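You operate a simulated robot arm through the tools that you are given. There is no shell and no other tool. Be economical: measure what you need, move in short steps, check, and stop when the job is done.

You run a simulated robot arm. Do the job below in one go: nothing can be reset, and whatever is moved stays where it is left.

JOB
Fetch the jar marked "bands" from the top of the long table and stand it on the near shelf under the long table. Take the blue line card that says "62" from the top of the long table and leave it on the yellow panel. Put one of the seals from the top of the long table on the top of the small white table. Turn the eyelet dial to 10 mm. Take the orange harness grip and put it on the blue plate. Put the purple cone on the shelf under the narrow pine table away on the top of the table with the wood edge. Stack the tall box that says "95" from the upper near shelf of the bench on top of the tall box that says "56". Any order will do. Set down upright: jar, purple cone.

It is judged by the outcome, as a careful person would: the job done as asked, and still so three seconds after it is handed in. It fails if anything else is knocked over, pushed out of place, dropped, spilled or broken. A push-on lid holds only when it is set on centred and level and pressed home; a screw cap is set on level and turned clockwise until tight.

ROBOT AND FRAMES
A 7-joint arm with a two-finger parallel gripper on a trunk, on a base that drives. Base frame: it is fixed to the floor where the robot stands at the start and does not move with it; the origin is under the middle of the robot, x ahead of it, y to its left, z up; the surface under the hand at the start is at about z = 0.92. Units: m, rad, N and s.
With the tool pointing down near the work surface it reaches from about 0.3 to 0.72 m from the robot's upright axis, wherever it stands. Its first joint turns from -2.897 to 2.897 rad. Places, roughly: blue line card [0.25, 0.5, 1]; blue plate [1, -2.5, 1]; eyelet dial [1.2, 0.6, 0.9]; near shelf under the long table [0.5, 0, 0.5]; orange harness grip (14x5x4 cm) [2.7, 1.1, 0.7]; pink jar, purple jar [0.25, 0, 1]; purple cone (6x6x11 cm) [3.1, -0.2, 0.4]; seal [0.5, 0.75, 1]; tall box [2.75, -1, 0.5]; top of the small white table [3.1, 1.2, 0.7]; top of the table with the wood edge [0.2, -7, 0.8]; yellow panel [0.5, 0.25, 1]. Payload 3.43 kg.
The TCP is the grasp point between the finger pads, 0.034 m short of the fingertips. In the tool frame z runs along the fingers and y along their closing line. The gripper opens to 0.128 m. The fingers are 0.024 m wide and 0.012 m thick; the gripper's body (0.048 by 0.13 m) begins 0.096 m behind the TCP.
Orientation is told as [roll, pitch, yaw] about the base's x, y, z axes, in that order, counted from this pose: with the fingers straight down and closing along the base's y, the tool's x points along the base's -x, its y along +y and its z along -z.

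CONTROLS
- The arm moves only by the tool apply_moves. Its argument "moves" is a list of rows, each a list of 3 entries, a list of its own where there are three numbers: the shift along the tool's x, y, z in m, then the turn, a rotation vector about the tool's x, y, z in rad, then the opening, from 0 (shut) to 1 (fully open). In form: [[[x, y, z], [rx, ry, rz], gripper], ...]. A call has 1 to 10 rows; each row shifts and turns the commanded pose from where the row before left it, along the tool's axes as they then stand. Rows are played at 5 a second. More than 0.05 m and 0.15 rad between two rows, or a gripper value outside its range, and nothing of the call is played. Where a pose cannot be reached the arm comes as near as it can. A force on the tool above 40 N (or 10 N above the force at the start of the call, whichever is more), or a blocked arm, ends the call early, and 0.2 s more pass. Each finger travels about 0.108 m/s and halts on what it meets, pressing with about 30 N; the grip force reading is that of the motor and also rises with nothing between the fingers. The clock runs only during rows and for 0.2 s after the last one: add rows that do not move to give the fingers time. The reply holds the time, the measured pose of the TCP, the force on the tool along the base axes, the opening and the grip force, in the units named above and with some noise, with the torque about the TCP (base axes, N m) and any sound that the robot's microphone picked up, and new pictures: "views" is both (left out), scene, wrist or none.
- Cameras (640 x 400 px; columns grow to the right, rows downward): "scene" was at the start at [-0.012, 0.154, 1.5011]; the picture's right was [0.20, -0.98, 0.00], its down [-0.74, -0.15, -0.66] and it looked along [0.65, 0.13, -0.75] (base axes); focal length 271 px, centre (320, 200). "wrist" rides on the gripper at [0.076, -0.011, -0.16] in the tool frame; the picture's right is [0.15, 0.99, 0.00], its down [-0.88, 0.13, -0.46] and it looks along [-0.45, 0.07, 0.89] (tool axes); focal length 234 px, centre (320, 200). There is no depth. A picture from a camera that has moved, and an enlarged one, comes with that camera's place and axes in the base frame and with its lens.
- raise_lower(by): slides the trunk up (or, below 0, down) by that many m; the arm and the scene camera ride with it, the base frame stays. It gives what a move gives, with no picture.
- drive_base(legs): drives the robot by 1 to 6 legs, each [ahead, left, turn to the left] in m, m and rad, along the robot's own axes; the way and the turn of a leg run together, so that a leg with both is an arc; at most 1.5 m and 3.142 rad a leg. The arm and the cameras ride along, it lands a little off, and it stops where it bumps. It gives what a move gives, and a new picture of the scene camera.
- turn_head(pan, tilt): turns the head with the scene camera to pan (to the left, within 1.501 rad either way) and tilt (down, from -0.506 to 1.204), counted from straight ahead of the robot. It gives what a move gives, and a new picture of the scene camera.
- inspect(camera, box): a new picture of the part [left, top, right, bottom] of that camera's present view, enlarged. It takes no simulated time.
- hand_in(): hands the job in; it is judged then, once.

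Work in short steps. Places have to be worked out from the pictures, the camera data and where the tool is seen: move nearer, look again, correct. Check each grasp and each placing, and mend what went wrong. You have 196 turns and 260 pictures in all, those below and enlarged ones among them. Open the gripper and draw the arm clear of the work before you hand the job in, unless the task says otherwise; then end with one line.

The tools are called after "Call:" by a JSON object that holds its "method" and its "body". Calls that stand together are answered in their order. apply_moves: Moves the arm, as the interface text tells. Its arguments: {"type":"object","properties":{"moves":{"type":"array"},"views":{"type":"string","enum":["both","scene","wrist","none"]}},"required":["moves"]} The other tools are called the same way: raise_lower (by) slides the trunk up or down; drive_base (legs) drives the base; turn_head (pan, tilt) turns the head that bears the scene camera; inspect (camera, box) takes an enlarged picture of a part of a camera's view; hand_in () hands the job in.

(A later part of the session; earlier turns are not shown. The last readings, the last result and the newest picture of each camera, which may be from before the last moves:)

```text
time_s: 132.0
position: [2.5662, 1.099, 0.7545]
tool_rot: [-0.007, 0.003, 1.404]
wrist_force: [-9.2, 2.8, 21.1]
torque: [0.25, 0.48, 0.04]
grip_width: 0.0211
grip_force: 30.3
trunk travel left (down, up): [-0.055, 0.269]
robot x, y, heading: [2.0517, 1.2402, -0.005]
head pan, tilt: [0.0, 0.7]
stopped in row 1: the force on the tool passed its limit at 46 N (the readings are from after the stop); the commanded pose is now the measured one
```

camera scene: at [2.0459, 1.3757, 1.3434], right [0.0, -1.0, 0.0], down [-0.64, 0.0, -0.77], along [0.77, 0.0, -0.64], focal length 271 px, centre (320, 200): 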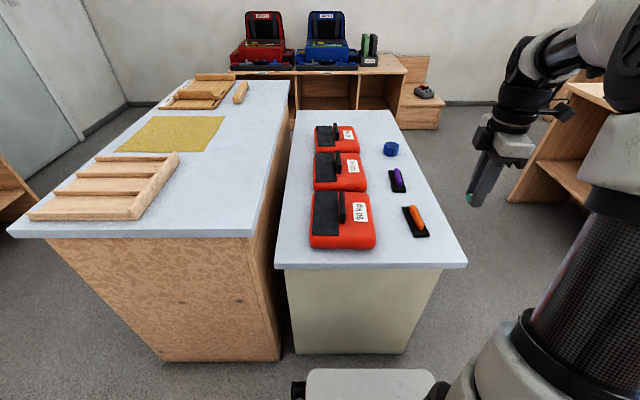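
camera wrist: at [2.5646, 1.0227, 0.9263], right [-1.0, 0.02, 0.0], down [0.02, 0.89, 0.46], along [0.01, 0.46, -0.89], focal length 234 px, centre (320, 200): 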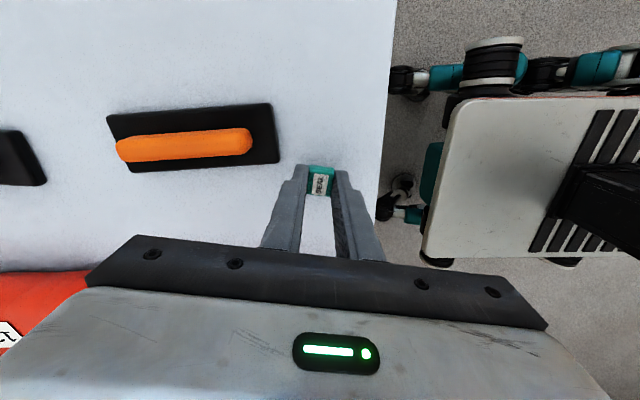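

Contact came at z 0.755, so the top is at ≈0.72. I ease up, release and rise.

Call:
{"method": "apply_moves", "body": {"moves": [[[0, 0, -0.0015], [0, 0, 0], 0.05], [[0, 0, 0], [0, 0, 0], 0.35], [[0, 0, 0], [0, 0, 0], 0.35], [[0, 0, -0.04], [0, 0, 0], 0.35], [[0, 0, -0.04], [0, 0, 0], 0.35], [[0, 0, -0.04], [0, 0, 0], 0.5]], "views": "wrist"}}

```text
time_s: 133.4
position: [2.5659, 1.1003, 0.8725]
tool_rot: [-0.006, 0.002, 1.406]
wrist_force: [0.1, -0.4, 0.4]
torque: [-0.03, 0.03, -0.03]
grip_width: 0.0639
grip_force: 0.1
trunk travel left (down, up): [-0.055, 0.269]
robot x, y, heading: [2.0481, 1.2386, -0.005]
head pan, tilt: [0.0, 0.7]
camera wrist: at [2.563, 1.0234, 1.0327], right [-1.0, 0.02, 0.0], down [0.02, 0.89, 0.45], along [0.01, 0.45, -0.89], focal length 234 px, centre (320, 200)
```

wrist: 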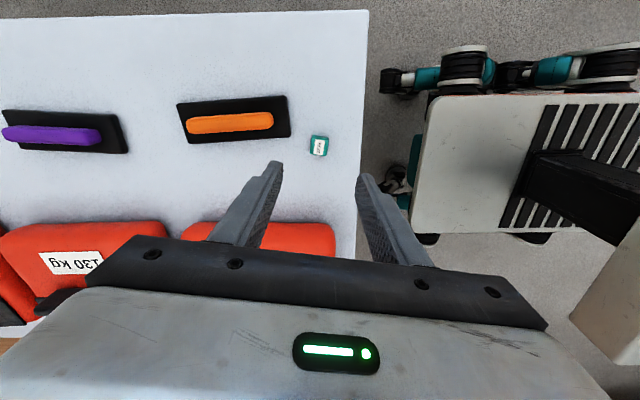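

The seal sits on the table. The orange grip is at (2.67, 1.064), long axis nearly along x; I turn the hand by 1.36 rad and move over it.

Call:
{"method": "apply_moves", "body": {"moves": [[[0, 0, 0], [0, 0, 0.136], 0.7], [[0, 0, 0], [0, 0, 0.136], 0.7], [[0, 0, 0], [0, 0, 0.136], 0.7], [[0, 0, 0], [0, 0, 0.136], 0.7], [[0, 0, 0], [0, 0, 0.136], 0.7], [[0, 0, 0], [0, 0, 0.136], 0.7], [[0, 0, 0], [0, 0, 0.136], 0.7], [[0, 0, 0], [0, 0, 0.136], 0.7], [[0, 0, 0], [0, 0, 0.136], 0.7], [[0, 0, 0], [0, 0, 0.136], 0.7]], "views": "none"}}

Call:
{"method": "apply_moves", "body": {"moves": [[[-0.034, -0.0137, 0], [0, 0, 0], 0.7], [[-0.034, -0.0137, 0], [0, 0, 0], 0.7], [[-0.034, -0.0137, 0], [0, 0, 0], 0.7], [[0, 0, 0], [0, 0, 0], 0.7]], "views": "wrist"}}

Call:
{"method": "inspect", "body": {"camera": "wrist", "box": [240, 80, 400, 200]}}

```text
time_s: 135.6
position: [2.5662, 1.0992, 0.8741]
tool_rot: [-0.004, -0.006, 0.042]
wrist_force: [0.8, 0.5, -0.2]
torque: [0.02, 0.03, 0.03]
grip_width: 0.0895
grip_force: 0.1
trunk travel left (down, up): [-0.055, 0.269]
robot x, y, heading: [2.0495, 1.2384, -0.006]
head pan, tilt: [0.0, 0.7]
```

```text
time_s: 136.6
position: [2.67, 1.0637, 0.8735]
tool_rot: [-0.004, -0.005, 0.045]
wrist_force: [-0.3, 0.5, 0.4]
torque: [-0.01, -0.03, 0.04]
grip_width: 0.0895
grip_force: 0.1
trunk travel left (down, up): [-0.055, 0.269]
robot x, y, heading: [2.0509, 1.237, -0.003]
head pan, tilt: [0.0, 0.7]
camera wrist: at [2.5938, 1.049, 1.0329], right [-0.19, 0.98, 0.0], down [0.87, 0.17, 0.46], along [0.45, 0.08, -0.89], focal length 234 px, centre (320, 200)
```

wrist: 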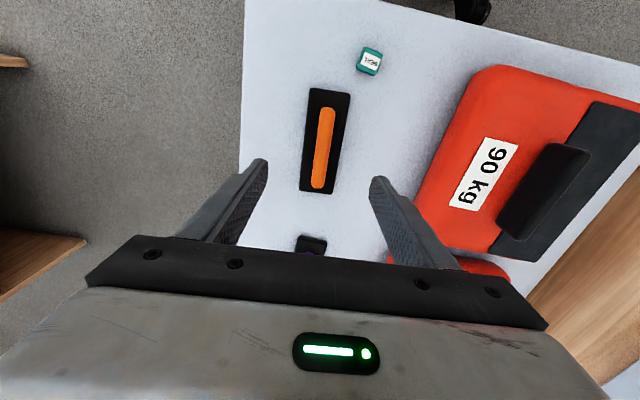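

```text
3.33 times, centred on (320, 140) of wrist
camera zoom: at [2.5938, 1.049, 1.0329], right [-0.19, 0.98, 0.0], down [0.87, 0.17, 0.46], along [0.45, 0.08, -0.89], focal length 781 px, centre (320, 400)
```

zoom: 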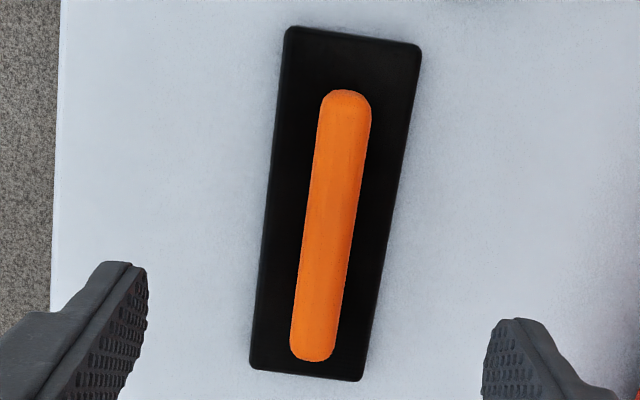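

The hand is aligned with the orange handle, which sits on a black base. I descend so that the tips end just above the base (TCP 0.772) and close on the handle.

Call:
{"method": "apply_moves", "body": {"moves": [[[0.006, 0.002, 0.03], [0, 0, 0], 0.5], [[0, 0, 0.04], [0, 0, 0], 0.5], [[0, 0, 0.025], [0, 0, 0], 0.5], [[0, 0, 0.0065], [0, 0, 0], 0.5]], "views": "wrist"}}

```text
time_s: 137.6
position: [2.6649, 1.0639, 0.7721]
tool_rot: [-0.004, -0.006, 0.046]
wrist_force: [0.1, 0.0, 0.0]
torque: [0.03, -0.01, 0.0]
grip_width: 0.0638
grip_force: 0.0
trunk travel left (down, up): [-0.055, 0.269]
robot x, y, heading: [2.0486, 1.237, -0.002]
head pan, tilt: [0.0, 0.7]
camera wrist: at [2.5883, 1.049, 0.932], right [-0.19, 0.98, 0.0], down [0.87, 0.17, 0.46], along [0.45, 0.08, -0.89], focal length 234 px, centre (320, 200)
```

wrist: 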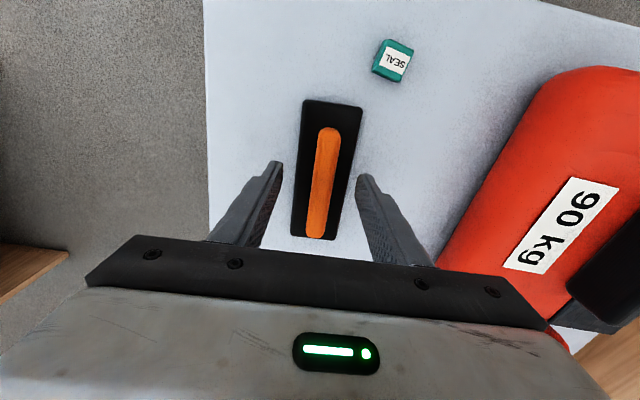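

I close on the handle and lift a little.

Call:
{"method": "apply_moves", "body": {"moves": [[[0, 0, 0], [0, 0, 0], 0.2], [[0, 0, 0], [0, 0, 0], 0.05], [[0, 0, 0], [0, 0, 0], 0.0], [[0, 0, 0], [0, 0, 0], 0.0], [[0, 0, -0.02], [0, 0, 0], 0.0], [[0, 0, -0.03], [0, 0, 0], 0.0]], "views": "wrist"}}

```text
time_s: 139.0
position: [2.6647, 1.0659, 0.8212]
tool_rot: [-0.005, -0.004, 0.044]
wrist_force: [1.1, 0.8, -1.2]
torque: [0.01, 0.02, 0.07]
grip_width: 0.0171
grip_force: 30.5
trunk travel left (down, up): [-0.055, 0.269]
robot x, y, heading: [2.0491, 1.2379, -0.005]
head pan, tilt: [0.0, 0.7]
camera wrist: at [2.588, 1.0512, 0.9805], right [-0.19, 0.98, 0.0], down [0.87, 0.17, 0.46], along [0.45, 0.08, -0.89], focal length 234 px, centre (320, 200)
```

wrist: 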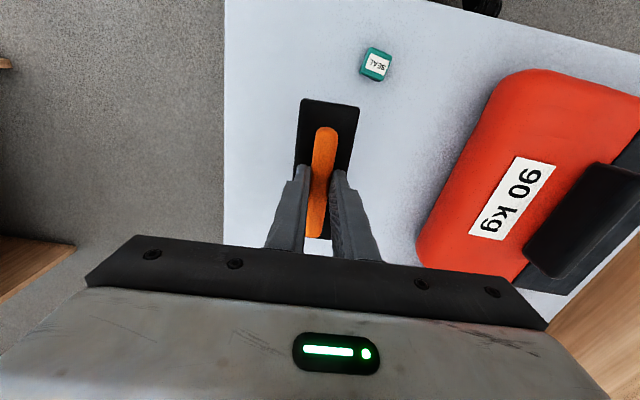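

The grip is held firmly. I raise everything, back off, and turn toward −y to look for the blue plate.

Call:
{"method": "apply_moves", "body": {"moves": [[[0.03, 0, -0.03], [0, 0, 0], 0.0], [[0.03, 0, -0.03], [0, 0, 0], 0.0], [[0.03, 0, -0.03], [0, 0, 0], 0.0], [[0.03, 0, -0.03], [0, 0, 0], 0.0]], "views": "none"}}

Call:
{"method": "raise_lower", "body": {"by": 0.269}}

Call:
{"method": "drive_base", "body": {"legs": [[-0.2, 0, 0], [0, 0, -1.57]]}}

Call:
{"method": "turn_head", "body": {"pan": 0.1, "tilt": 0.3}}

```text
time_s: 140.0
position: [2.5438, 1.0613, 0.9414]
tool_rot: [-0.004, -0.005, 0.046]
wrist_force: [0.2, 0.5, -0.4]
torque: [-0.02, 0.01, 0.0]
grip_width: 0.0169
grip_force: 29.7
trunk travel left (down, up): [-0.055, 0.269]
robot x, y, heading: [2.0489, 1.2374, -0.003]
head pan, tilt: [0.0, 0.7]
```

```text
time_s: 142.8
position: [2.5429, 1.0592, 1.2109]
tool_rot: [-0.004, -0.005, 0.045]
wrist_force: [-1.0, -1.2, -1.0]
torque: [0.02, 0.02, -0.01]
grip_width: 0.017
grip_force: 30.4
trunk travel left (down, up): [-0.324, 0.0]
robot x, y, heading: [2.0491, 1.2394, -0.002]
head pan, tilt: [0.0, 0.7]
```

```text
time_s: 148.3
position: [1.6735, 0.7417, 1.2108]
tool_rot: [-0.004, -0.004, -1.522]
wrist_force: [-0.2, 0.2, -0.3]
torque: [0.0, -0.01, 0.0]
grip_width: 0.0168
grip_force: 30.6
trunk travel left (down, up): [-0.324, 0.0]
robot x, y, heading: [1.8515, 1.2362, -1.571]
head pan, tilt: [0.0, 0.7]
camera scene: at [1.9903, 1.2414, 1.6124], right [-1.0, 0.0, 0.0], down [0.0, 0.64, -0.76], along [0.0, -0.76, -0.64], focal length 271 px, centre (320, 200)
```

scene: 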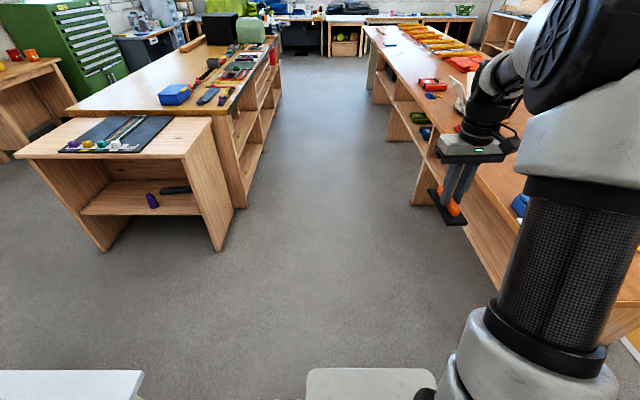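

```text
time_s: 149.2
position: [1.6728, 0.7424, 1.2122]
tool_rot: [-0.002, -0.004, -1.522]
wrist_force: [0.4, -0.8, -0.1]
torque: [-0.01, -0.01, 0.0]
grip_width: 0.0171
grip_force: 30.0
trunk travel left (down, up): [-0.324, 0.0]
robot x, y, heading: [1.8484, 1.238, -1.569]
head pan, tilt: [0.099, 0.3]
camera scene: at [1.9995, 1.2334, 1.6484], right [-1.0, -0.1, 0.0], down [-0.03, 0.29, -0.96], along [0.09, -0.95, -0.3], focal length 271 px, centre (320, 200)
```

scene: 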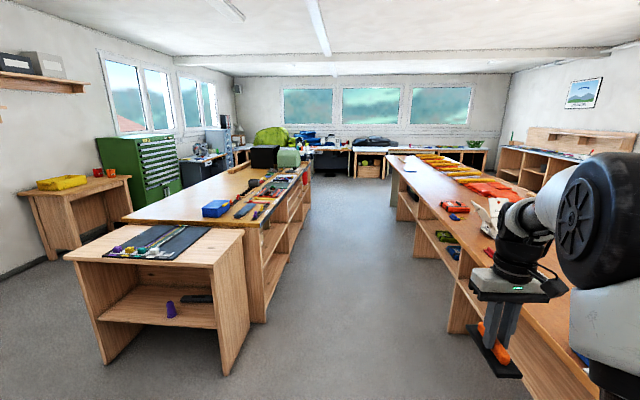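

The blue plate should be on the long table farther along. I drive 2.6 m down the aisle and look right.

Call:
{"method": "drive_base", "body": {"legs": [[1.4, 0.12, 0], [1.2, 0, 0]]}}

Call:
{"method": "turn_head", "body": {"pan": -0.5, "tilt": 0.5}}

```text
time_s: 161.7
position: [1.7699, -1.8365, 1.2112]
tool_rot: [-0.005, -0.006, -1.527]
wrist_force: [0.1, -0.1, -0.3]
torque: [0.02, -0.03, -0.01]
grip_width: 0.0171
grip_force: 30.2
trunk travel left (down, up): [-0.324, 0.0]
robot x, y, heading: [1.9443, -1.3372, -1.571]
head pan, tilt: [0.099, 0.3]
camera scene: at [2.0969, -1.3452, 1.6485], right [-1.0, -0.1, 0.0], down [-0.03, 0.29, -0.96], along [0.09, -0.95, -0.3], focal length 271 px, centre (320, 200)
```

scene: 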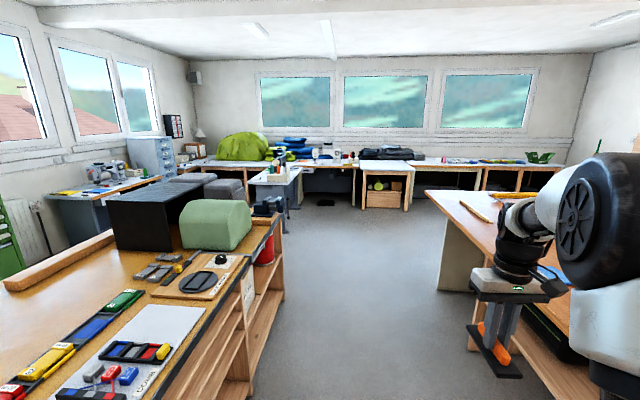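

```text
time_s: 162.7
position: [1.7699, -1.8364, 1.2108]
tool_rot: [-0.004, -0.006, -1.524]
wrist_force: [0.9, -0.3, -0.5]
torque: [0.02, 0.02, -0.03]
grip_width: 0.0167
grip_force: 30.0
trunk travel left (down, up): [-0.324, 0.0]
robot x, y, heading: [1.9459, -1.3417, -1.574]
head pan, tilt: [-0.499, 0.499]
camera scene: at [2.0442, -1.3319, 1.6301], right [-0.88, 0.48, 0.0], down [0.23, 0.42, -0.88], along [-0.42, -0.77, -0.48], focal length 271 px, centre (320, 200)
```

scene: 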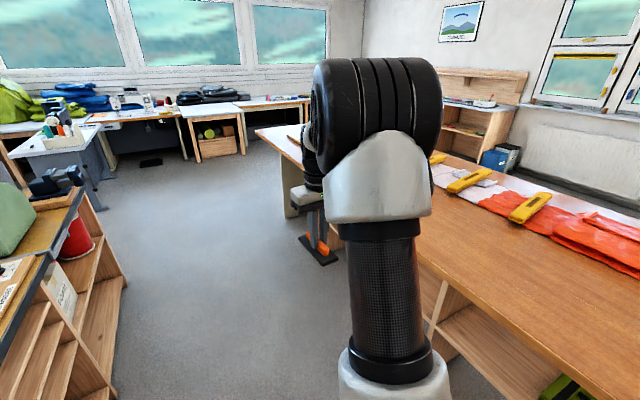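

The arm hides the table end. I drive another 0.8 m and turn to face the table (−x).

Call:
{"method": "drive_base", "body": {"legs": [[0.9, 0.1, 0], [0, 0, -1.57]]}}

Call:
{"method": "turn_head", "body": {"pan": 0.15, "tilt": 0.6}}

```text
time_s: 171.5
position: [1.5486, -2.0562, 1.2115]
tool_rot: [-0.004, -0.004, -3.116]
wrist_force: [-0.2, -0.2, -0.2]
torque: [-0.03, 0.01, 0.0]
grip_width: 0.0171
grip_force: 29.6
trunk travel left (down, up): [-0.324, 0.0]
robot x, y, heading: [2.0421, -2.2428, 3.116]
head pan, tilt: [-0.499, 0.499]
camera scene: at [2.0498, -2.3424, 1.6301], right [0.5, 0.87, 0.0], down [0.41, -0.24, -0.88], along [-0.76, 0.44, -0.48], focal length 271 px, centre (320, 200)
```

scene: 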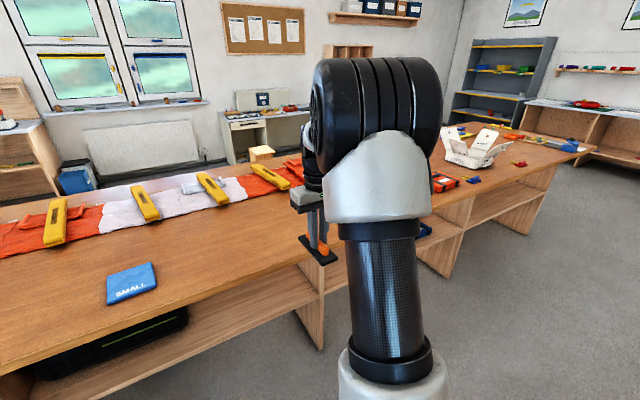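

```text
time_s: 172.5
position: [1.5496, -2.0567, 1.2106]
tool_rot: [-0.003, -0.006, -3.117]
wrist_force: [0.5, -0.3, -0.9]
torque: [-0.02, 0.01, -0.02]
grip_width: 0.0171
grip_force: 30.0
trunk travel left (down, up): [-0.324, 0.0]
robot x, y, heading: [2.0422, -2.2414, 3.119]
head pan, tilt: [0.15, 0.6]
camera scene: at [2.0409, -2.3989, 1.621], right [-0.12, 0.99, 0.0], down [0.56, 0.07, -0.83], along [-0.82, -0.1, -0.56], focal length 271 px, centre (320, 200)
```

scene: 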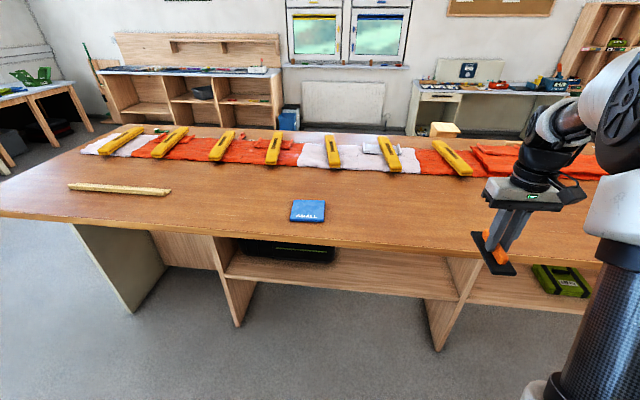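

The blue plate "SMALL" is at about (1.12, −2.57). I drive so the hand arrives above it.

Call:
{"method": "drive_base", "body": {"legs": [[0, 0.5, 0], [0.38, 0, 0]]}}

Call:
{"method": "apply_moves", "body": {"moves": [[[0, 0, 0], [0, 0, 0], 0.0]], "views": "wrist"}}

```text
time_s: 179.8
position: [1.1572, -2.5288, 1.2109]
tool_rot: [-0.004, -0.005, -3.134]
wrist_force: [-1.3, -0.6, -0.3]
torque: [0.01, -0.02, -0.01]
grip_width: 0.017
grip_force: 29.3
trunk travel left (down, up): [-0.324, 0.0]
robot x, y, heading: [1.6448, -2.7245, 3.1]
head pan, tilt: [0.15, 0.6]
camera scene: at [1.6433, -2.8794, 1.621], right [-0.11, 0.99, 0.0], down [0.56, 0.06, -0.82], along [-0.82, -0.09, -0.57], focal length 271 px, centre (320, 200)
```

scene: 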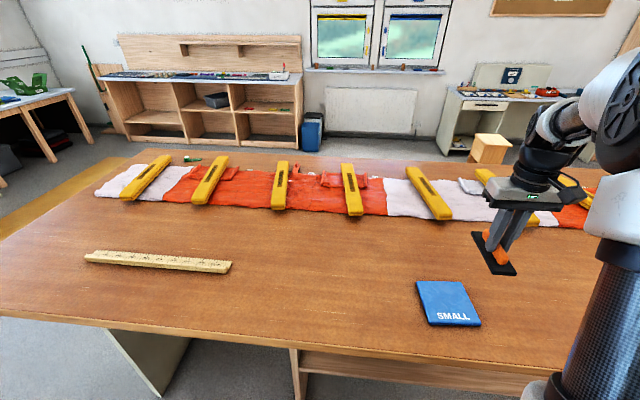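

```text
time_s: 180.2
position: [1.1566, -2.528, 1.2117]
tool_rot: [-0.003, -0.006, -3.137]
wrist_force: [0.7, 0.1, -0.5]
torque: [-0.05, -0.01, 0.04]
grip_width: 0.0171
grip_force: 30.1
trunk travel left (down, up): [-0.324, 0.0]
robot x, y, heading: [1.6456, -2.7201, 3.096]
head pan, tilt: [0.15, 0.6]
camera wrist: at [1.2336, -2.5183, 1.3703], right [0.15, -0.99, 0.0], down [-0.88, -0.14, 0.46], along [-0.46, -0.07, -0.89], focal length 234 px, centre (320, 200)
```

wrist: 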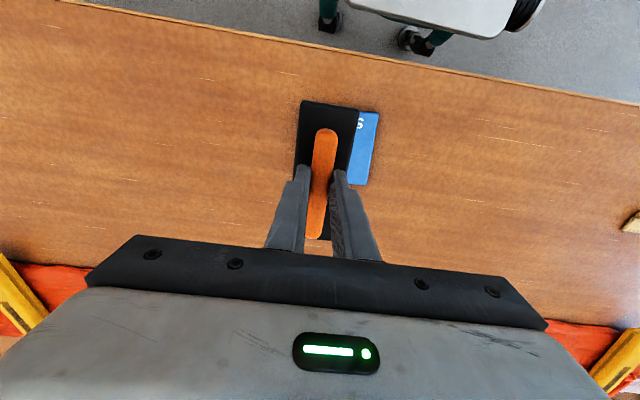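

The plate centre works out at (1.119, −2.560), turned about 4–5°. I shift over it, match its angle and lower to z 1.03.

Call:
{"method": "apply_moves", "body": {"moves": [[[-0.0158, 0.016, 0], [0, 0, -0.07], 0.0], [[-0.0158, 0.016, 0], [0, 0, 0], 0.0], [[0, 0, 0.045], [0, 0, 0], 0.0], [[0, 0, 0.045], [0, 0, 0], 0.0], [[0, 0, 0.045], [0, 0, 0], 0.0], [[0, 0, 0.045], [0, 0, 0], 0.0]]}}

Call:
{"method": "inspect", "body": {"camera": "scene", "box": [390, 230, 510, 350]}}

```text
time_s: 181.6
position: [1.1234, -2.5591, 1.0307]
tool_rot: [-0.003, -0.006, -3.066]
wrist_force: [0.5, 0.3, -1.3]
torque: [0.02, -0.01, 0.04]
grip_width: 0.0172
grip_force: 30.1
trunk travel left (down, up): [-0.324, 0.0]
robot x, y, heading: [1.6474, -2.7261, 3.1]
head pan, tilt: [0.15, 0.6]
camera scene: at [1.6434, -2.8793, 1.621], right [-0.11, 0.99, 0.0], down [0.56, 0.06, -0.82], along [-0.82, -0.09, -0.57], focal length 271 px, centre (320, 200)
camera wrist: at [1.2, -2.5443, 1.1908], right [0.22, -0.97, -0.01], down [-0.87, -0.2, 0.46], along [-0.45, -0.1, -0.89], focal length 234 px, centre (320, 200)
```

scene: 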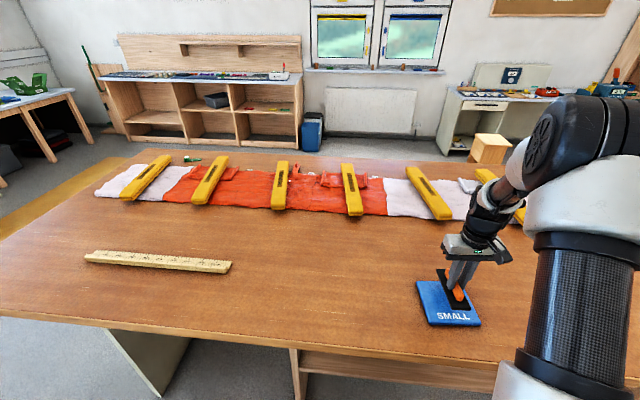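
wrist: 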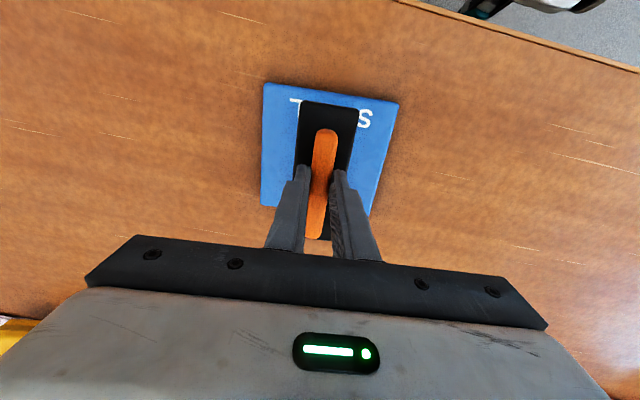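

```text
3.33 times, centred on (450, 290) of scene
camera zoom: at [1.6434, -2.8793, 1.621], right [-0.11, 0.99, 0.0], down [0.56, 0.06, -0.82], along [-0.82, -0.09, -0.57], focal length 902 px, centre (-113, -100)
```

zoom: 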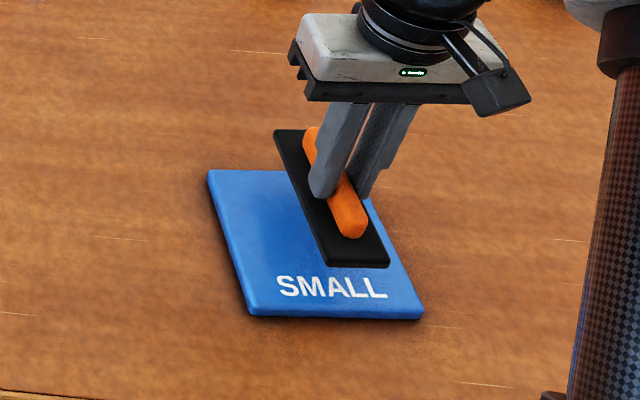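

The plate centre is now measured at (1.121, −2.563). I correct by 3–4 mm and lower to contact.

Call:
{"method": "apply_moves", "body": {"moves": [[[0.003, 0.004, 0.015], [0, 0, 0], 0.0], [[0, 0, 0.015], [0, 0, 0], 0.0], [[0, 0, 0.008], [0, 0, 0], 0.0]], "views": "none"}}

Call:
{"method": "apply_moves", "body": {"moves": [[[0, 0, 0.004], [0, 0, 0], 0.0]], "views": "none"}}

Call:
{"method": "apply_moves", "body": {"moves": [[[0, 0, 0.003], [0, 0, 0], 0.0]], "views": "none"}}

```text
time_s: 182.4
position: [1.1273, -2.5657, 0.9938]
tool_rot: [-0.004, -0.006, -3.065]
wrist_force: [0.0, 0.1, -1.0]
torque: [-0.01, 0.02, 0.0]
grip_width: 0.017
grip_force: 29.9
trunk travel left (down, up): [-0.324, 0.0]
robot x, y, heading: [1.6489, -2.727, 3.098]
head pan, tilt: [0.15, 0.6]
```

```text
time_s: 182.8
position: [1.1287, -2.5641, 0.9895]
tool_rot: [-0.005, -0.005, -3.065]
wrist_force: [-0.1, 0.7, -0.2]
torque: [0.0, 0.0, 0.03]
grip_width: 0.0168
grip_force: 30.7
trunk travel left (down, up): [-0.324, 0.0]
robot x, y, heading: [1.6458, -2.7254, 3.104]
head pan, tilt: [0.15, 0.6]
```

```text
time_s: 183.2
position: [1.1278, -2.5653, 0.9876]
tool_rot: [-0.005, -0.01, -3.066]
wrist_force: [2.7, -0.7, 18.7]
torque: [-0.2, -0.6, 0.0]
grip_width: 0.0171
grip_force: 29.9
trunk travel left (down, up): [-0.324, 0.0]
robot x, y, heading: [1.6503, -2.7263, 3.1]
head pan, tilt: [0.15, 0.6]
```

Contact at z 0.988. I ease, open and rise.

Call:
{"method": "apply_moves", "body": {"moves": [[[0, 0, -0.0012], [0, 0, 0], 0.0], [[0, 0, 0], [0, 0, 0], 0.3], [[0, 0, 0], [0, 0, 0], 0.3], [[0, 0, -0.04], [0, 0, 0], 0.3], [[0, 0, -0.04], [0, 0, 0], 0.4], [[0, 0, -0.045], [0, 0, 0], 0.6], [[0, 0, -0.045], [0, 0, 0], 0.8], [[0, 0, -0.045], [0, 0, 0], 1]], "views": "wrist"}}

```text
time_s: 185.0
position: [1.1309, -2.5666, 1.2037]
tool_rot: [-0.003, -0.005, -3.062]
wrist_force: [0.1, -0.1, 0.1]
torque: [0.01, 0.04, -0.04]
grip_width: 0.1279
grip_force: 0.1
trunk travel left (down, up): [-0.324, 0.0]
robot x, y, heading: [1.6458, -2.723, 3.101]
head pan, tilt: [0.15, 0.6]
camera wrist: at [1.2064, -2.5512, 1.3636], right [0.22, -0.97, 0.0], down [-0.87, -0.2, 0.46], along [-0.45, -0.1, -0.89], focal length 234 px, centre (320, 200)
```

wrist: 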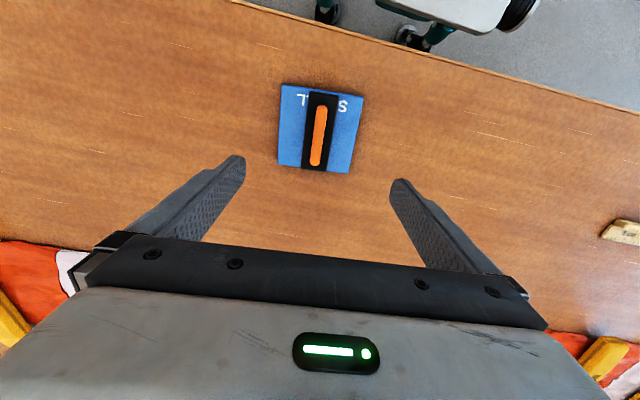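

Call:
{"method": "inspect", "body": {"camera": "wrist", "box": [260, 70, 380, 190]}}

```text
3.33 times, centred on (320, 130) of wrist
camera zoom: at [1.2064, -2.5512, 1.3636], right [0.22, -0.97, 0.0], down [-0.87, -0.2, 0.46], along [-0.45, -0.1, -0.89], focal length 781 px, centre (320, 433)
```

zoom: 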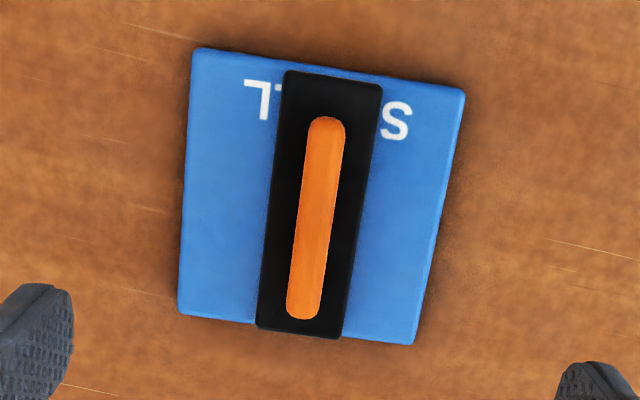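

The grip lies on the plate. Now the boxes: I back off, turn round to face the bench, and drive to y ≈ −1.1.

Call:
{"method": "drive_base", "body": {"legs": [[-0.3, 0, 0], [0, 0, -3.1], [0, 1.4, 0], [0, 0.2, 0]]}}

Call:
{"method": "turn_head", "body": {"pan": 0.2, "tilt": 0.7}}

```text
time_s: 210.0
position: [2.4413, -1.2419, 1.2033]
tool_rot: [-0.005, -0.007, 0.146]
wrist_force: [-0.5, 0.6, 0.7]
torque: [0.01, -0.01, 0.02]
grip_width: 0.1279
grip_force: 0.0
trunk travel left (down, up): [-0.324, 0.0]
robot x, y, heading: [1.9121, -1.121, 0.028]
head pan, tilt: [0.15, 0.6]
camera scene: at [1.9114, -0.9678, 1.621], right [0.18, -0.98, 0.0], down [-0.56, -0.1, -0.83], along [0.81, 0.15, -0.56], focal length 271 px, centre (320, 200)
```

scene: 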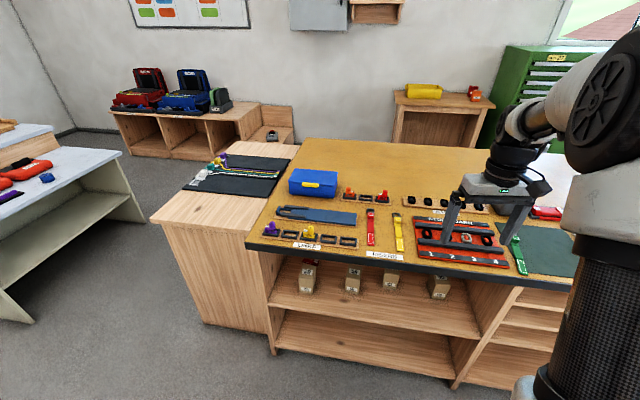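

```text
time_s: 210.7
position: [2.4432, -1.2406, 1.2038]
tool_rot: [-0.003, -0.005, 0.146]
wrist_force: [-1.1, -0.9, 0.2]
torque: [0.0, 0.02, -0.01]
grip_width: 0.128
grip_force: 0.0
trunk travel left (down, up): [-0.324, 0.0]
robot x, y, heading: [1.9178, -1.122, 0.029]
head pan, tilt: [0.201, 0.7]
camera scene: at [1.9071, -0.9643, 1.6124], right [0.23, -0.97, 0.0], down [-0.63, -0.15, -0.77], along [0.75, 0.17, -0.64], focal length 271 px, centre (320, 200)
```

scene: 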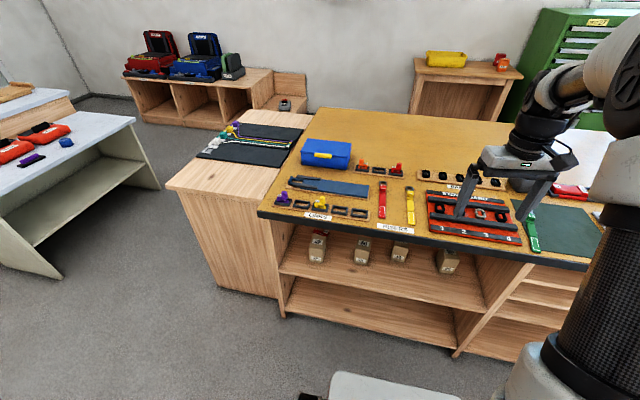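

Four small tall boxes stand on the upper shelf. I back off a bit, lower the trunk for a flatter view, and read the labels.

Call:
{"method": "drive_base", "body": {"legs": [[-0.1, 0.15, 0]]}}

Call:
{"method": "raise_lower", "body": {"by": -0.3}}

Call:
{"method": "turn_head", "body": {"pan": 0.0, "tilt": 0.6}}

Call:
{"method": "inspect", "body": {"camera": "scene", "box": [190, 150, 430, 300]}}

```text
time_s: 212.8
position: [2.3388, -1.09, 1.2052]
tool_rot: [-0.003, -0.006, 0.15]
wrist_force: [0.4, 0.2, -0.7]
torque: [-0.02, -0.02, 0.0]
grip_width: 0.1283
grip_force: 0.1
trunk travel left (down, up): [-0.324, 0.0]
robot x, y, heading: [1.814, -0.9702, 0.026]
head pan, tilt: [0.201, 0.7]
camera scene: at [1.8028, -0.8151, 1.6123], right [0.23, -0.97, 0.0], down [-0.63, -0.15, -0.77], along [0.74, 0.18, -0.64], focal length 271 px, centre (320, 200)
```

scene: 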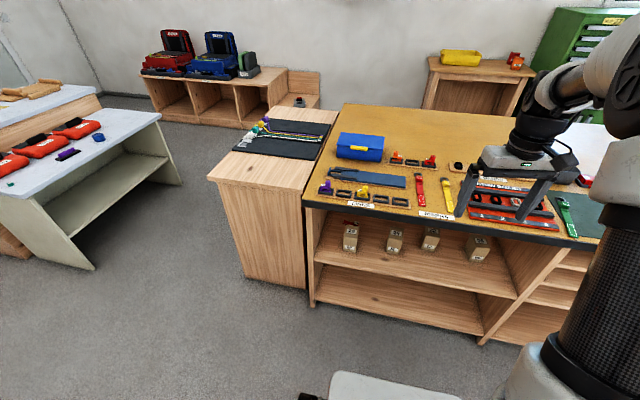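

```text
time_s: 215.8
position: [2.339, -1.0904, 0.9037]
tool_rot: [-0.003, -0.004, 0.148]
wrist_force: [-0.4, 0.0, -0.7]
torque: [0.01, 0.01, 0.0]
grip_width: 0.128
grip_force: 0.1
trunk travel left (down, up): [-0.024, 0.3]
robot x, y, heading: [1.8175, -0.97, 0.027]
head pan, tilt: [0.201, 0.7]
```

```text
time_s: 216.5
position: [2.3384, -1.0898, 0.903]
tool_rot: [-0.003, -0.006, 0.148]
wrist_force: [0.4, 0.4, -0.3]
torque: [-0.01, 0.0, 0.0]
grip_width: 0.1277
grip_force: 0.0
trunk travel left (down, up): [-0.024, 0.3]
robot x, y, heading: [1.8096, -0.9716, 0.033]
head pan, tilt: [0.0, 0.6]
camera scene: at [1.8086, -0.832, 1.321], right [0.03, -1.0, 0.0], down [-0.56, -0.02, -0.82], along [0.82, 0.03, -0.57], focal length 271 px, centre (320, 200)
```

scene: 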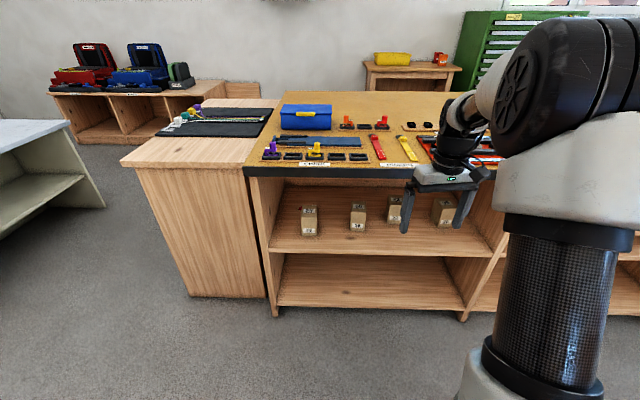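

```text
2.67 times, centred on (310, 225) of scene
camera zoom: at [1.8086, -0.832, 1.321], right [0.03, -1.0, 0.0], down [-0.56, -0.02, -0.82], along [0.82, 0.03, -0.57], focal length 722 px, centre (347, 133)
```

zoom: 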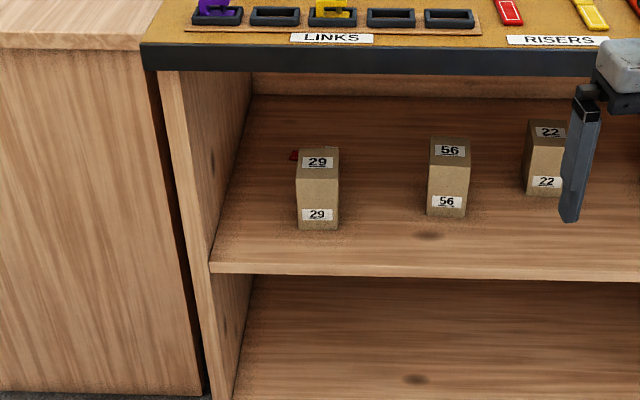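

Labels read 29, 56, 22; the fourth, behind the finger, should be 95. The shelf is at z≈0.49 and boxes are ~13 cm tall. I turn the hand to the camera-above horizontal pose.

Call:
{"method": "drive_base", "body": {"legs": [[-0.12, 0, 0]]}}

Call:
{"method": "apply_moves", "body": {"moves": [[[-0.02, 0, 0], [0, 0, -0.149], 1], [[0, 0, 0], [0, 0, -0.149], 1], [[0, 0, 0], [0, 0, -0.149], 1], [[0, 0, 0], [0, 0, -0.149], 1], [[0, 0, 0], [0, 0, -0.149], 1], [[0, 0, 0], [0, 0, -0.149], 1], [[0, 0, 0], [0, 0, -0.149], 1], [[0, 0, 0], [0, 0, -0.149], 1], [[0, 0, 0], [0, 0, -0.149], 1], [[0, 0, 0], [0, 0, -0.149], 1]], "views": "none"}}

Call:
{"method": "apply_moves", "body": {"moves": [[[0, 0, 0], [0, 0, -0.149], 1], [[0, 0, 0], [0, 0, -0.149], 1], [[0, 0, 0], [0, 0, -0.149], 1], [[0, 0, 0], [0, 0, -0.149], 1], [[0, 0, 0], [0, 0, -0.149], 1], [[0, 0, 0], [0, 0, -0.149], 1], [[0, 0, 0], [0, 0, -0.149], 1], [[0, 0, 0], [0, 0, -0.149], 1], [[0, 0, 0], [0, 0, -0.149], 1], [[0, 0, 0], [0, 0, -0.149], 1]], "views": "none"}}

Call:
{"method": "apply_moves", "body": {"moves": [[[0.03, 0, 0], [0, 0, 0], 1], [[0.03, 0, 0], [0, 0, 0], 1], [[0.03, 0, 0], [0, 0, 0], 1]], "views": "none"}}

Call:
{"method": "apply_moves", "body": {"moves": [[[0, 0, 0], [0, 0.149, 0], 1], [[0, 0, 0], [0, 0.149, 0], 1], [[0, 0, 0], [0, 0.149, 0], 1], [[0, 0, 0], [0, 0.149, 0], 1], [[0, 0, 0], [0, 0.149, 0], 1], [[0, 0, 0], [0, 0.149, 0], 1], [[0, 0, 0], [0, 0.149, 0], 1], [[0, 0, 0], [0, 0.149, 0], 1], [[0, 0, 0], [0, 0.149, 0], 1], [[0, 0, 0], [0, 0.149, 0], 1]], "views": "wrist"}}

```text
time_s: 217.8
position: [2.218, -1.0949, 0.9031]
tool_rot: [-0.003, -0.003, 0.15]
wrist_force: [0.7, 0.5, -0.1]
torque: [0.01, 0.01, 0.03]
grip_width: 0.1279
grip_force: 0.1
trunk travel left (down, up): [-0.024, 0.3]
robot x, y, heading: [1.691, -0.9707, 0.026]
head pan, tilt: [0.0, 0.6]
camera scene: at [1.6889, -0.8356, 1.321], right [0.03, -1.0, 0.0], down [-0.56, -0.02, -0.82], along [0.82, 0.02, -0.57], focal length 271 px, centre (320, 200)
```

scene: 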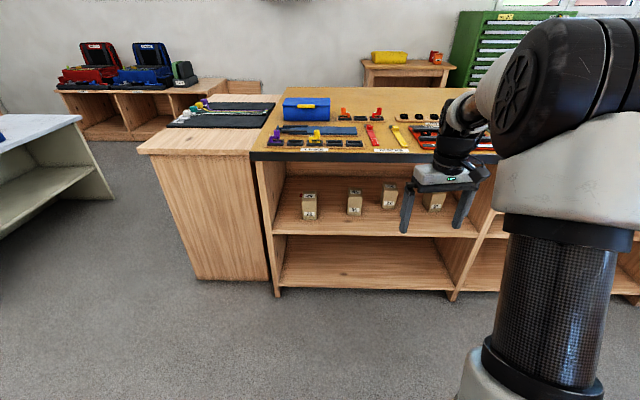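

```text
time_s: 220.0
position: [2.2388, -1.0917, 0.9041]
tool_rot: [-0.005, 0.005, 1.641]
wrist_force: [-0.2, 0.2, -0.3]
torque: [-0.04, 0.0, -0.02]
grip_width: 0.128
grip_force: 0.1
trunk travel left (down, up): [-0.024, 0.3]
robot x, y, heading: [1.6972, -0.9746, 0.029]
head pan, tilt: [0.0, 0.6]
```

```text
time_s: 222.2
position: [2.2382, -1.092, 0.9026]
tool_rot: [0.005, 0.005, 3.13]
wrist_force: [-0.1, 0.6, 0.8]
torque: [-0.05, 0.02, 0.01]
grip_width: 0.1281
grip_force: 0.1
trunk travel left (down, up): [-0.024, 0.3]
robot x, y, heading: [1.6927, -0.9778, 0.029]
head pan, tilt: [0.0, 0.6]
```

```text
time_s: 223.0
position: [2.329, -1.0928, 0.9036]
tool_rot: [0.005, 0.007, 3.128]
wrist_force: [-0.3, 0.3, 1.1]
torque: [0.02, -0.04, 0.02]
grip_width: 0.1279
grip_force: 0.1
trunk travel left (down, up): [-0.024, 0.3]
robot x, y, heading: [1.6911, -0.9696, 0.028]
head pan, tilt: [0.0, 0.6]
```

```text
time_s: 225.2
position: [2.3285, -1.0925, 0.9057]
tool_rot: [0.053, 1.497, -3.102]
wrist_force: [0.4, 0.9, 0.0]
torque: [-0.02, 0.03, 0.0]
grip_width: 0.1279
grip_force: 0.1
trunk travel left (down, up): [-0.024, 0.3]
robot x, y, heading: [1.6942, -0.9781, 0.028]
head pan, tilt: [0.0, 0.6]
camera wrist: at [2.1746, -1.0801, 0.9923], right [0.0, -0.99, 0.15], down [-0.52, -0.13, -0.84], along [0.85, -0.08, -0.51], focal length 234 px, centre (320, 200)
```

wrist: 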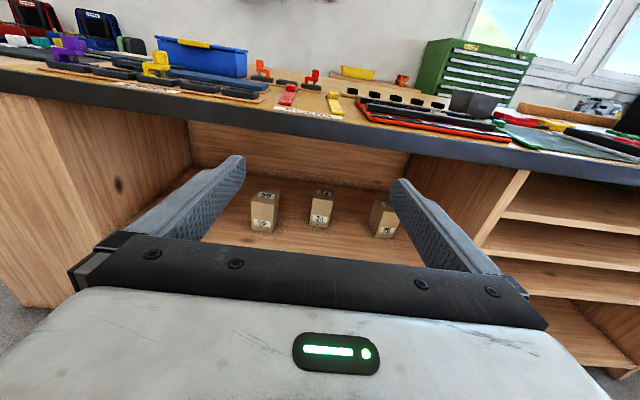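

Three boxes are visible between the fingers. I level the hand and lower it to about z 0.6 for a better look.

Call:
{"method": "apply_moves", "body": {"moves": [[[0, 0, 0], [0, 0.074, 0], 1], [[-0.045, 0, 0], [0, 0, 0], 1], [[-0.045, 0, 0], [0, 0, 0], 1], [[-0.045, 0, 0], [0, 0, 0], 1], [[-0.045, 0, 0], [0, 0, 0], 1], [[-0.045, 0, 0], [0, 0, 0], 1], [[-0.045, 0, 0], [0, 0, 0], 1], [[-0.045, 0, 0], [0, 0, 0], 1]]}}

Call:
{"method": "inspect", "body": {"camera": "scene", "box": [250, 160, 490, 310]}}

```text
time_s: 227.0
position: [2.3254, -1.0939, 0.5881]
tool_rot: [1.645, 1.568, -1.51]
wrist_force: [0.1, 0.8, 0.7]
torque: [0.01, 0.02, 0.01]
grip_width: 0.1284
grip_force: 0.0
trunk travel left (down, up): [-0.024, 0.3]
robot x, y, heading: [1.6927, -0.977, 0.031]
head pan, tilt: [0.0, 0.6]
camera scene: at [1.6886, -0.8356, 1.3211], right [0.03, -1.0, 0.0], down [-0.56, -0.02, -0.83], along [0.82, 0.02, -0.56], focal length 271 px, centre (320, 200)
camera wrist: at [2.1662, -1.082, 0.6636], right [-0.01, -0.99, 0.15], down [-0.46, -0.13, -0.88], along [0.89, -0.08, -0.45], focal length 234 px, centre (320, 200)
```

scene: 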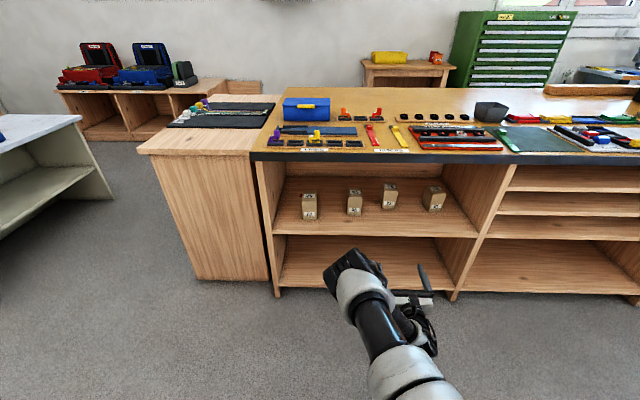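
wrist: 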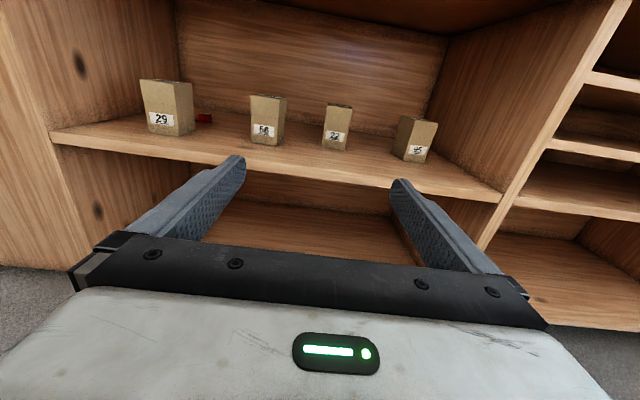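

```text
2.67 times, centred on (370, 235) of scene
camera zoom: at [1.6886, -0.8356, 1.3211], right [0.03, -1.0, 0.0], down [-0.56, -0.02, -0.83], along [0.82, 0.02, -0.56], focal length 722 px, centre (187, 107)
```

zoom: 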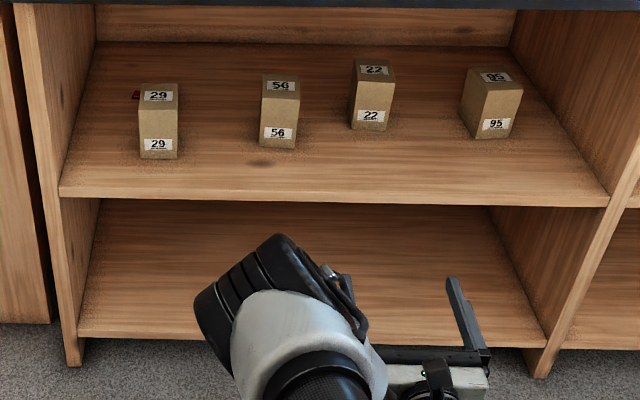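

Box 95 is at about (2.82, −1.38), turned ~8°; box 56 is near (2.78, −0.97). I strafe right 0.3 m and turn the hand 0.15 rad to match box 95.

Call:
{"method": "drive_base", "body": {"legs": [[0, -0.3, 0]]}}

Call:
{"method": "apply_moves", "body": {"moves": [[[-0.018, 0, 0], [0.14, 0, 0], 1], [[0, 0, 0.03], [0, 0, 0], 1]], "views": "wrist"}}

```text
time_s: 230.5
position: [2.3352, -1.4, 0.588]
tool_rot: [1.395, 1.567, -1.761]
wrist_force: [-0.6, -0.2, 0.5]
torque: [-0.01, 0.01, 0.0]
grip_width: 0.1279
grip_force: 0.0
trunk travel left (down, up): [-0.024, 0.3]
robot x, y, heading: [1.6965, -1.276, 0.025]
head pan, tilt: [0.0, 0.6]
camera scene: at [1.6975, -1.1404, 1.321], right [0.03, -1.0, 0.0], down [-0.56, -0.02, -0.83], along [0.82, 0.02, -0.56], focal length 271 px, centre (320, 200)
```

scene: 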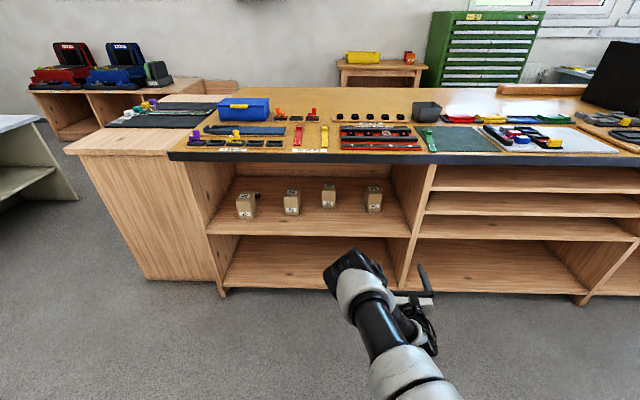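

```text
time_s: 231.1
position: [2.3637, -1.3969, 0.5699]
tool_rot: [1.303, 1.569, -1.713]
wrist_force: [0.6, -0.8, -0.5]
torque: [0.03, 0.02, -0.01]
grip_width: 0.1279
grip_force: 0.0
trunk travel left (down, up): [-0.024, 0.3]
robot x, y, heading: [1.7035, -1.2753, 0.032]
head pan, tilt: [0.0, 0.6]
camera wrist: at [2.2037, -1.4064, 0.6465], right [0.12, -0.98, 0.15], down [-0.44, -0.19, -0.88], along [0.89, 0.04, -0.45], focal length 234 px, centre (320, 200)
```

wrist: 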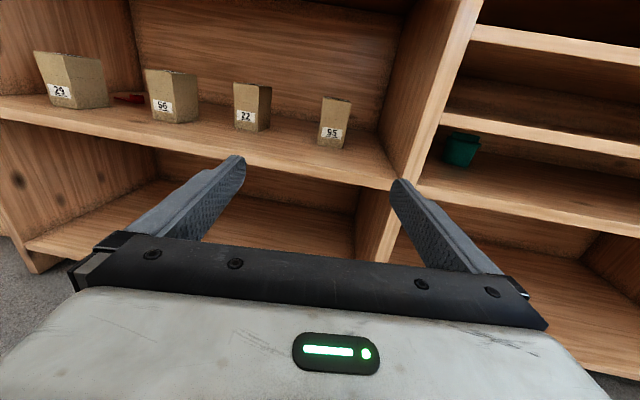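

Wrist view puts box 95's front face at (2.79, −1.384), agreeing with the scene view. I raise the hand 1.5 cm, drive in 0.36 m, and re-check.

Call:
{"method": "apply_moves", "body": {"moves": [[[0.018, 0, 0], [0, 0, 0], 1]], "views": "none"}}

Call:
{"method": "drive_base", "body": {"legs": [[0.34, 0, 0]]}}

Call:
{"method": "apply_moves", "body": {"moves": [[[0, 0, 0], [0, 0, 0], 1]], "views": "wrist"}}

```text
time_s: 231.5
position: [2.3636, -1.3967, 0.5875]
tool_rot: [1.042, 1.566, -1.974]
wrist_force: [0.4, -0.2, 0.4]
torque: [-0.01, 0.03, 0.0]
grip_width: 0.1283
grip_force: 0.1
trunk travel left (down, up): [-0.024, 0.3]
robot x, y, heading: [1.7042, -1.2769, 0.032]
head pan, tilt: [0.0, 0.6]
```

```text
time_s: 233.7
position: [2.7034, -1.3854, 0.5889]
tool_rot: [1.247, 1.567, -1.767]
wrist_force: [0.5, 0.6, -0.4]
torque: [-0.03, 0.02, -0.01]
grip_width: 0.1282
grip_force: 0.0
trunk travel left (down, up): [-0.024, 0.3]
robot x, y, heading: [2.0434, -1.269, 0.028]
head pan, tilt: [0.0, 0.6]
camera scene: at [2.0351, -1.1307, 1.321], right [0.03, -1.0, 0.0], down [-0.56, -0.02, -0.83], along [0.82, 0.02, -0.56], focal length 271 px, centre (320, 200)
```

scene: 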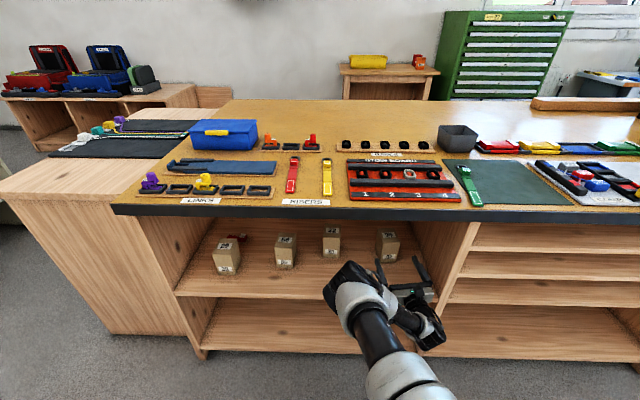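

```text
time_s: 234.1
position: [2.7011, -1.3839, 0.5887]
tool_rot: [1.19, 1.568, -1.825]
wrist_force: [0.6, -0.4, 1.0]
torque: [0.0, 0.01, 0.02]
grip_width: 0.1281
grip_force: 0.1
trunk travel left (down, up): [-0.024, 0.3]
robot x, y, heading: [2.0379, -1.2652, 0.024]
head pan, tilt: [0.0, 0.6]
camera wrist: at [2.5422, -1.3949, 0.6639], right [0.13, -0.98, 0.15], down [-0.44, -0.19, -0.88], along [0.89, 0.05, -0.45], focal length 234 px, centre (320, 200)
```

wrist: 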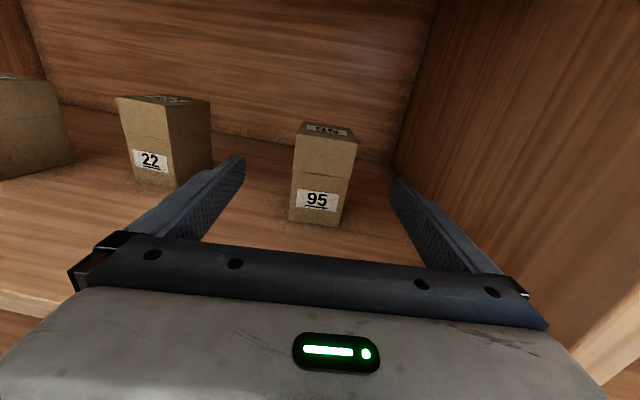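

Box 95 sits nearly on the tool axis. I drive 6 cm more, then reach the last 5 cm with the arm and close.

Call:
{"method": "drive_base", "body": {"legs": [[0.06, 0, 0]]}}

Call:
{"method": "apply_moves", "body": {"moves": [[[0, 0, 0.02], [0, 0, 0], 0.9], [[0, 0, 0.015], [0, 0, 0], 0.9]], "views": "wrist"}}

```text
time_s: 235.1
position: [2.7627, -1.3831, 0.5874]
tool_rot: [1.236, 1.568, -1.778]
wrist_force: [0.2, 0.3, 0.4]
torque: [0.02, 0.0, 0.0]
grip_width: 0.1281
grip_force: 0.0
trunk travel left (down, up): [-0.024, 0.3]
robot x, y, heading: [2.0969, -1.2696, 0.029]
head pan, tilt: [0.0, 0.6]
camera scene: at [2.095, -1.1289, 1.321], right [0.03, -1.0, 0.0], down [-0.56, -0.02, -0.83], along [0.82, 0.02, -0.56], focal length 271 px, centre (320, 200)
```

scene: 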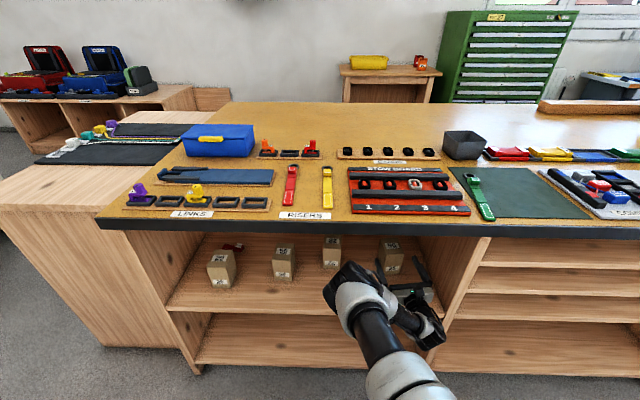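

```text
time_s: 235.7
position: [2.7957, -1.3798, 0.5893]
tool_rot: [1.333, 1.568, -1.68]
wrist_force: [-0.7, -0.1, -0.4]
torque: [-0.01, 0.0, 0.02]
grip_width: 0.1152
grip_force: 0.1
trunk travel left (down, up): [-0.024, 0.3]
robot x, y, heading: [2.103, -1.269, 0.03]
head pan, tilt: [0.0, 0.6]
camera wrist: at [2.6364, -1.3895, 0.6644], right [0.13, -0.98, 0.15], down [-0.44, -0.19, -0.88], along [0.89, 0.05, -0.45], focal length 234 px, centre (320, 200)
```

wrist: 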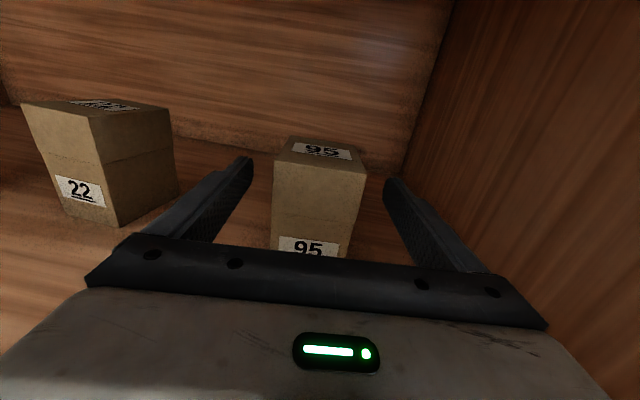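

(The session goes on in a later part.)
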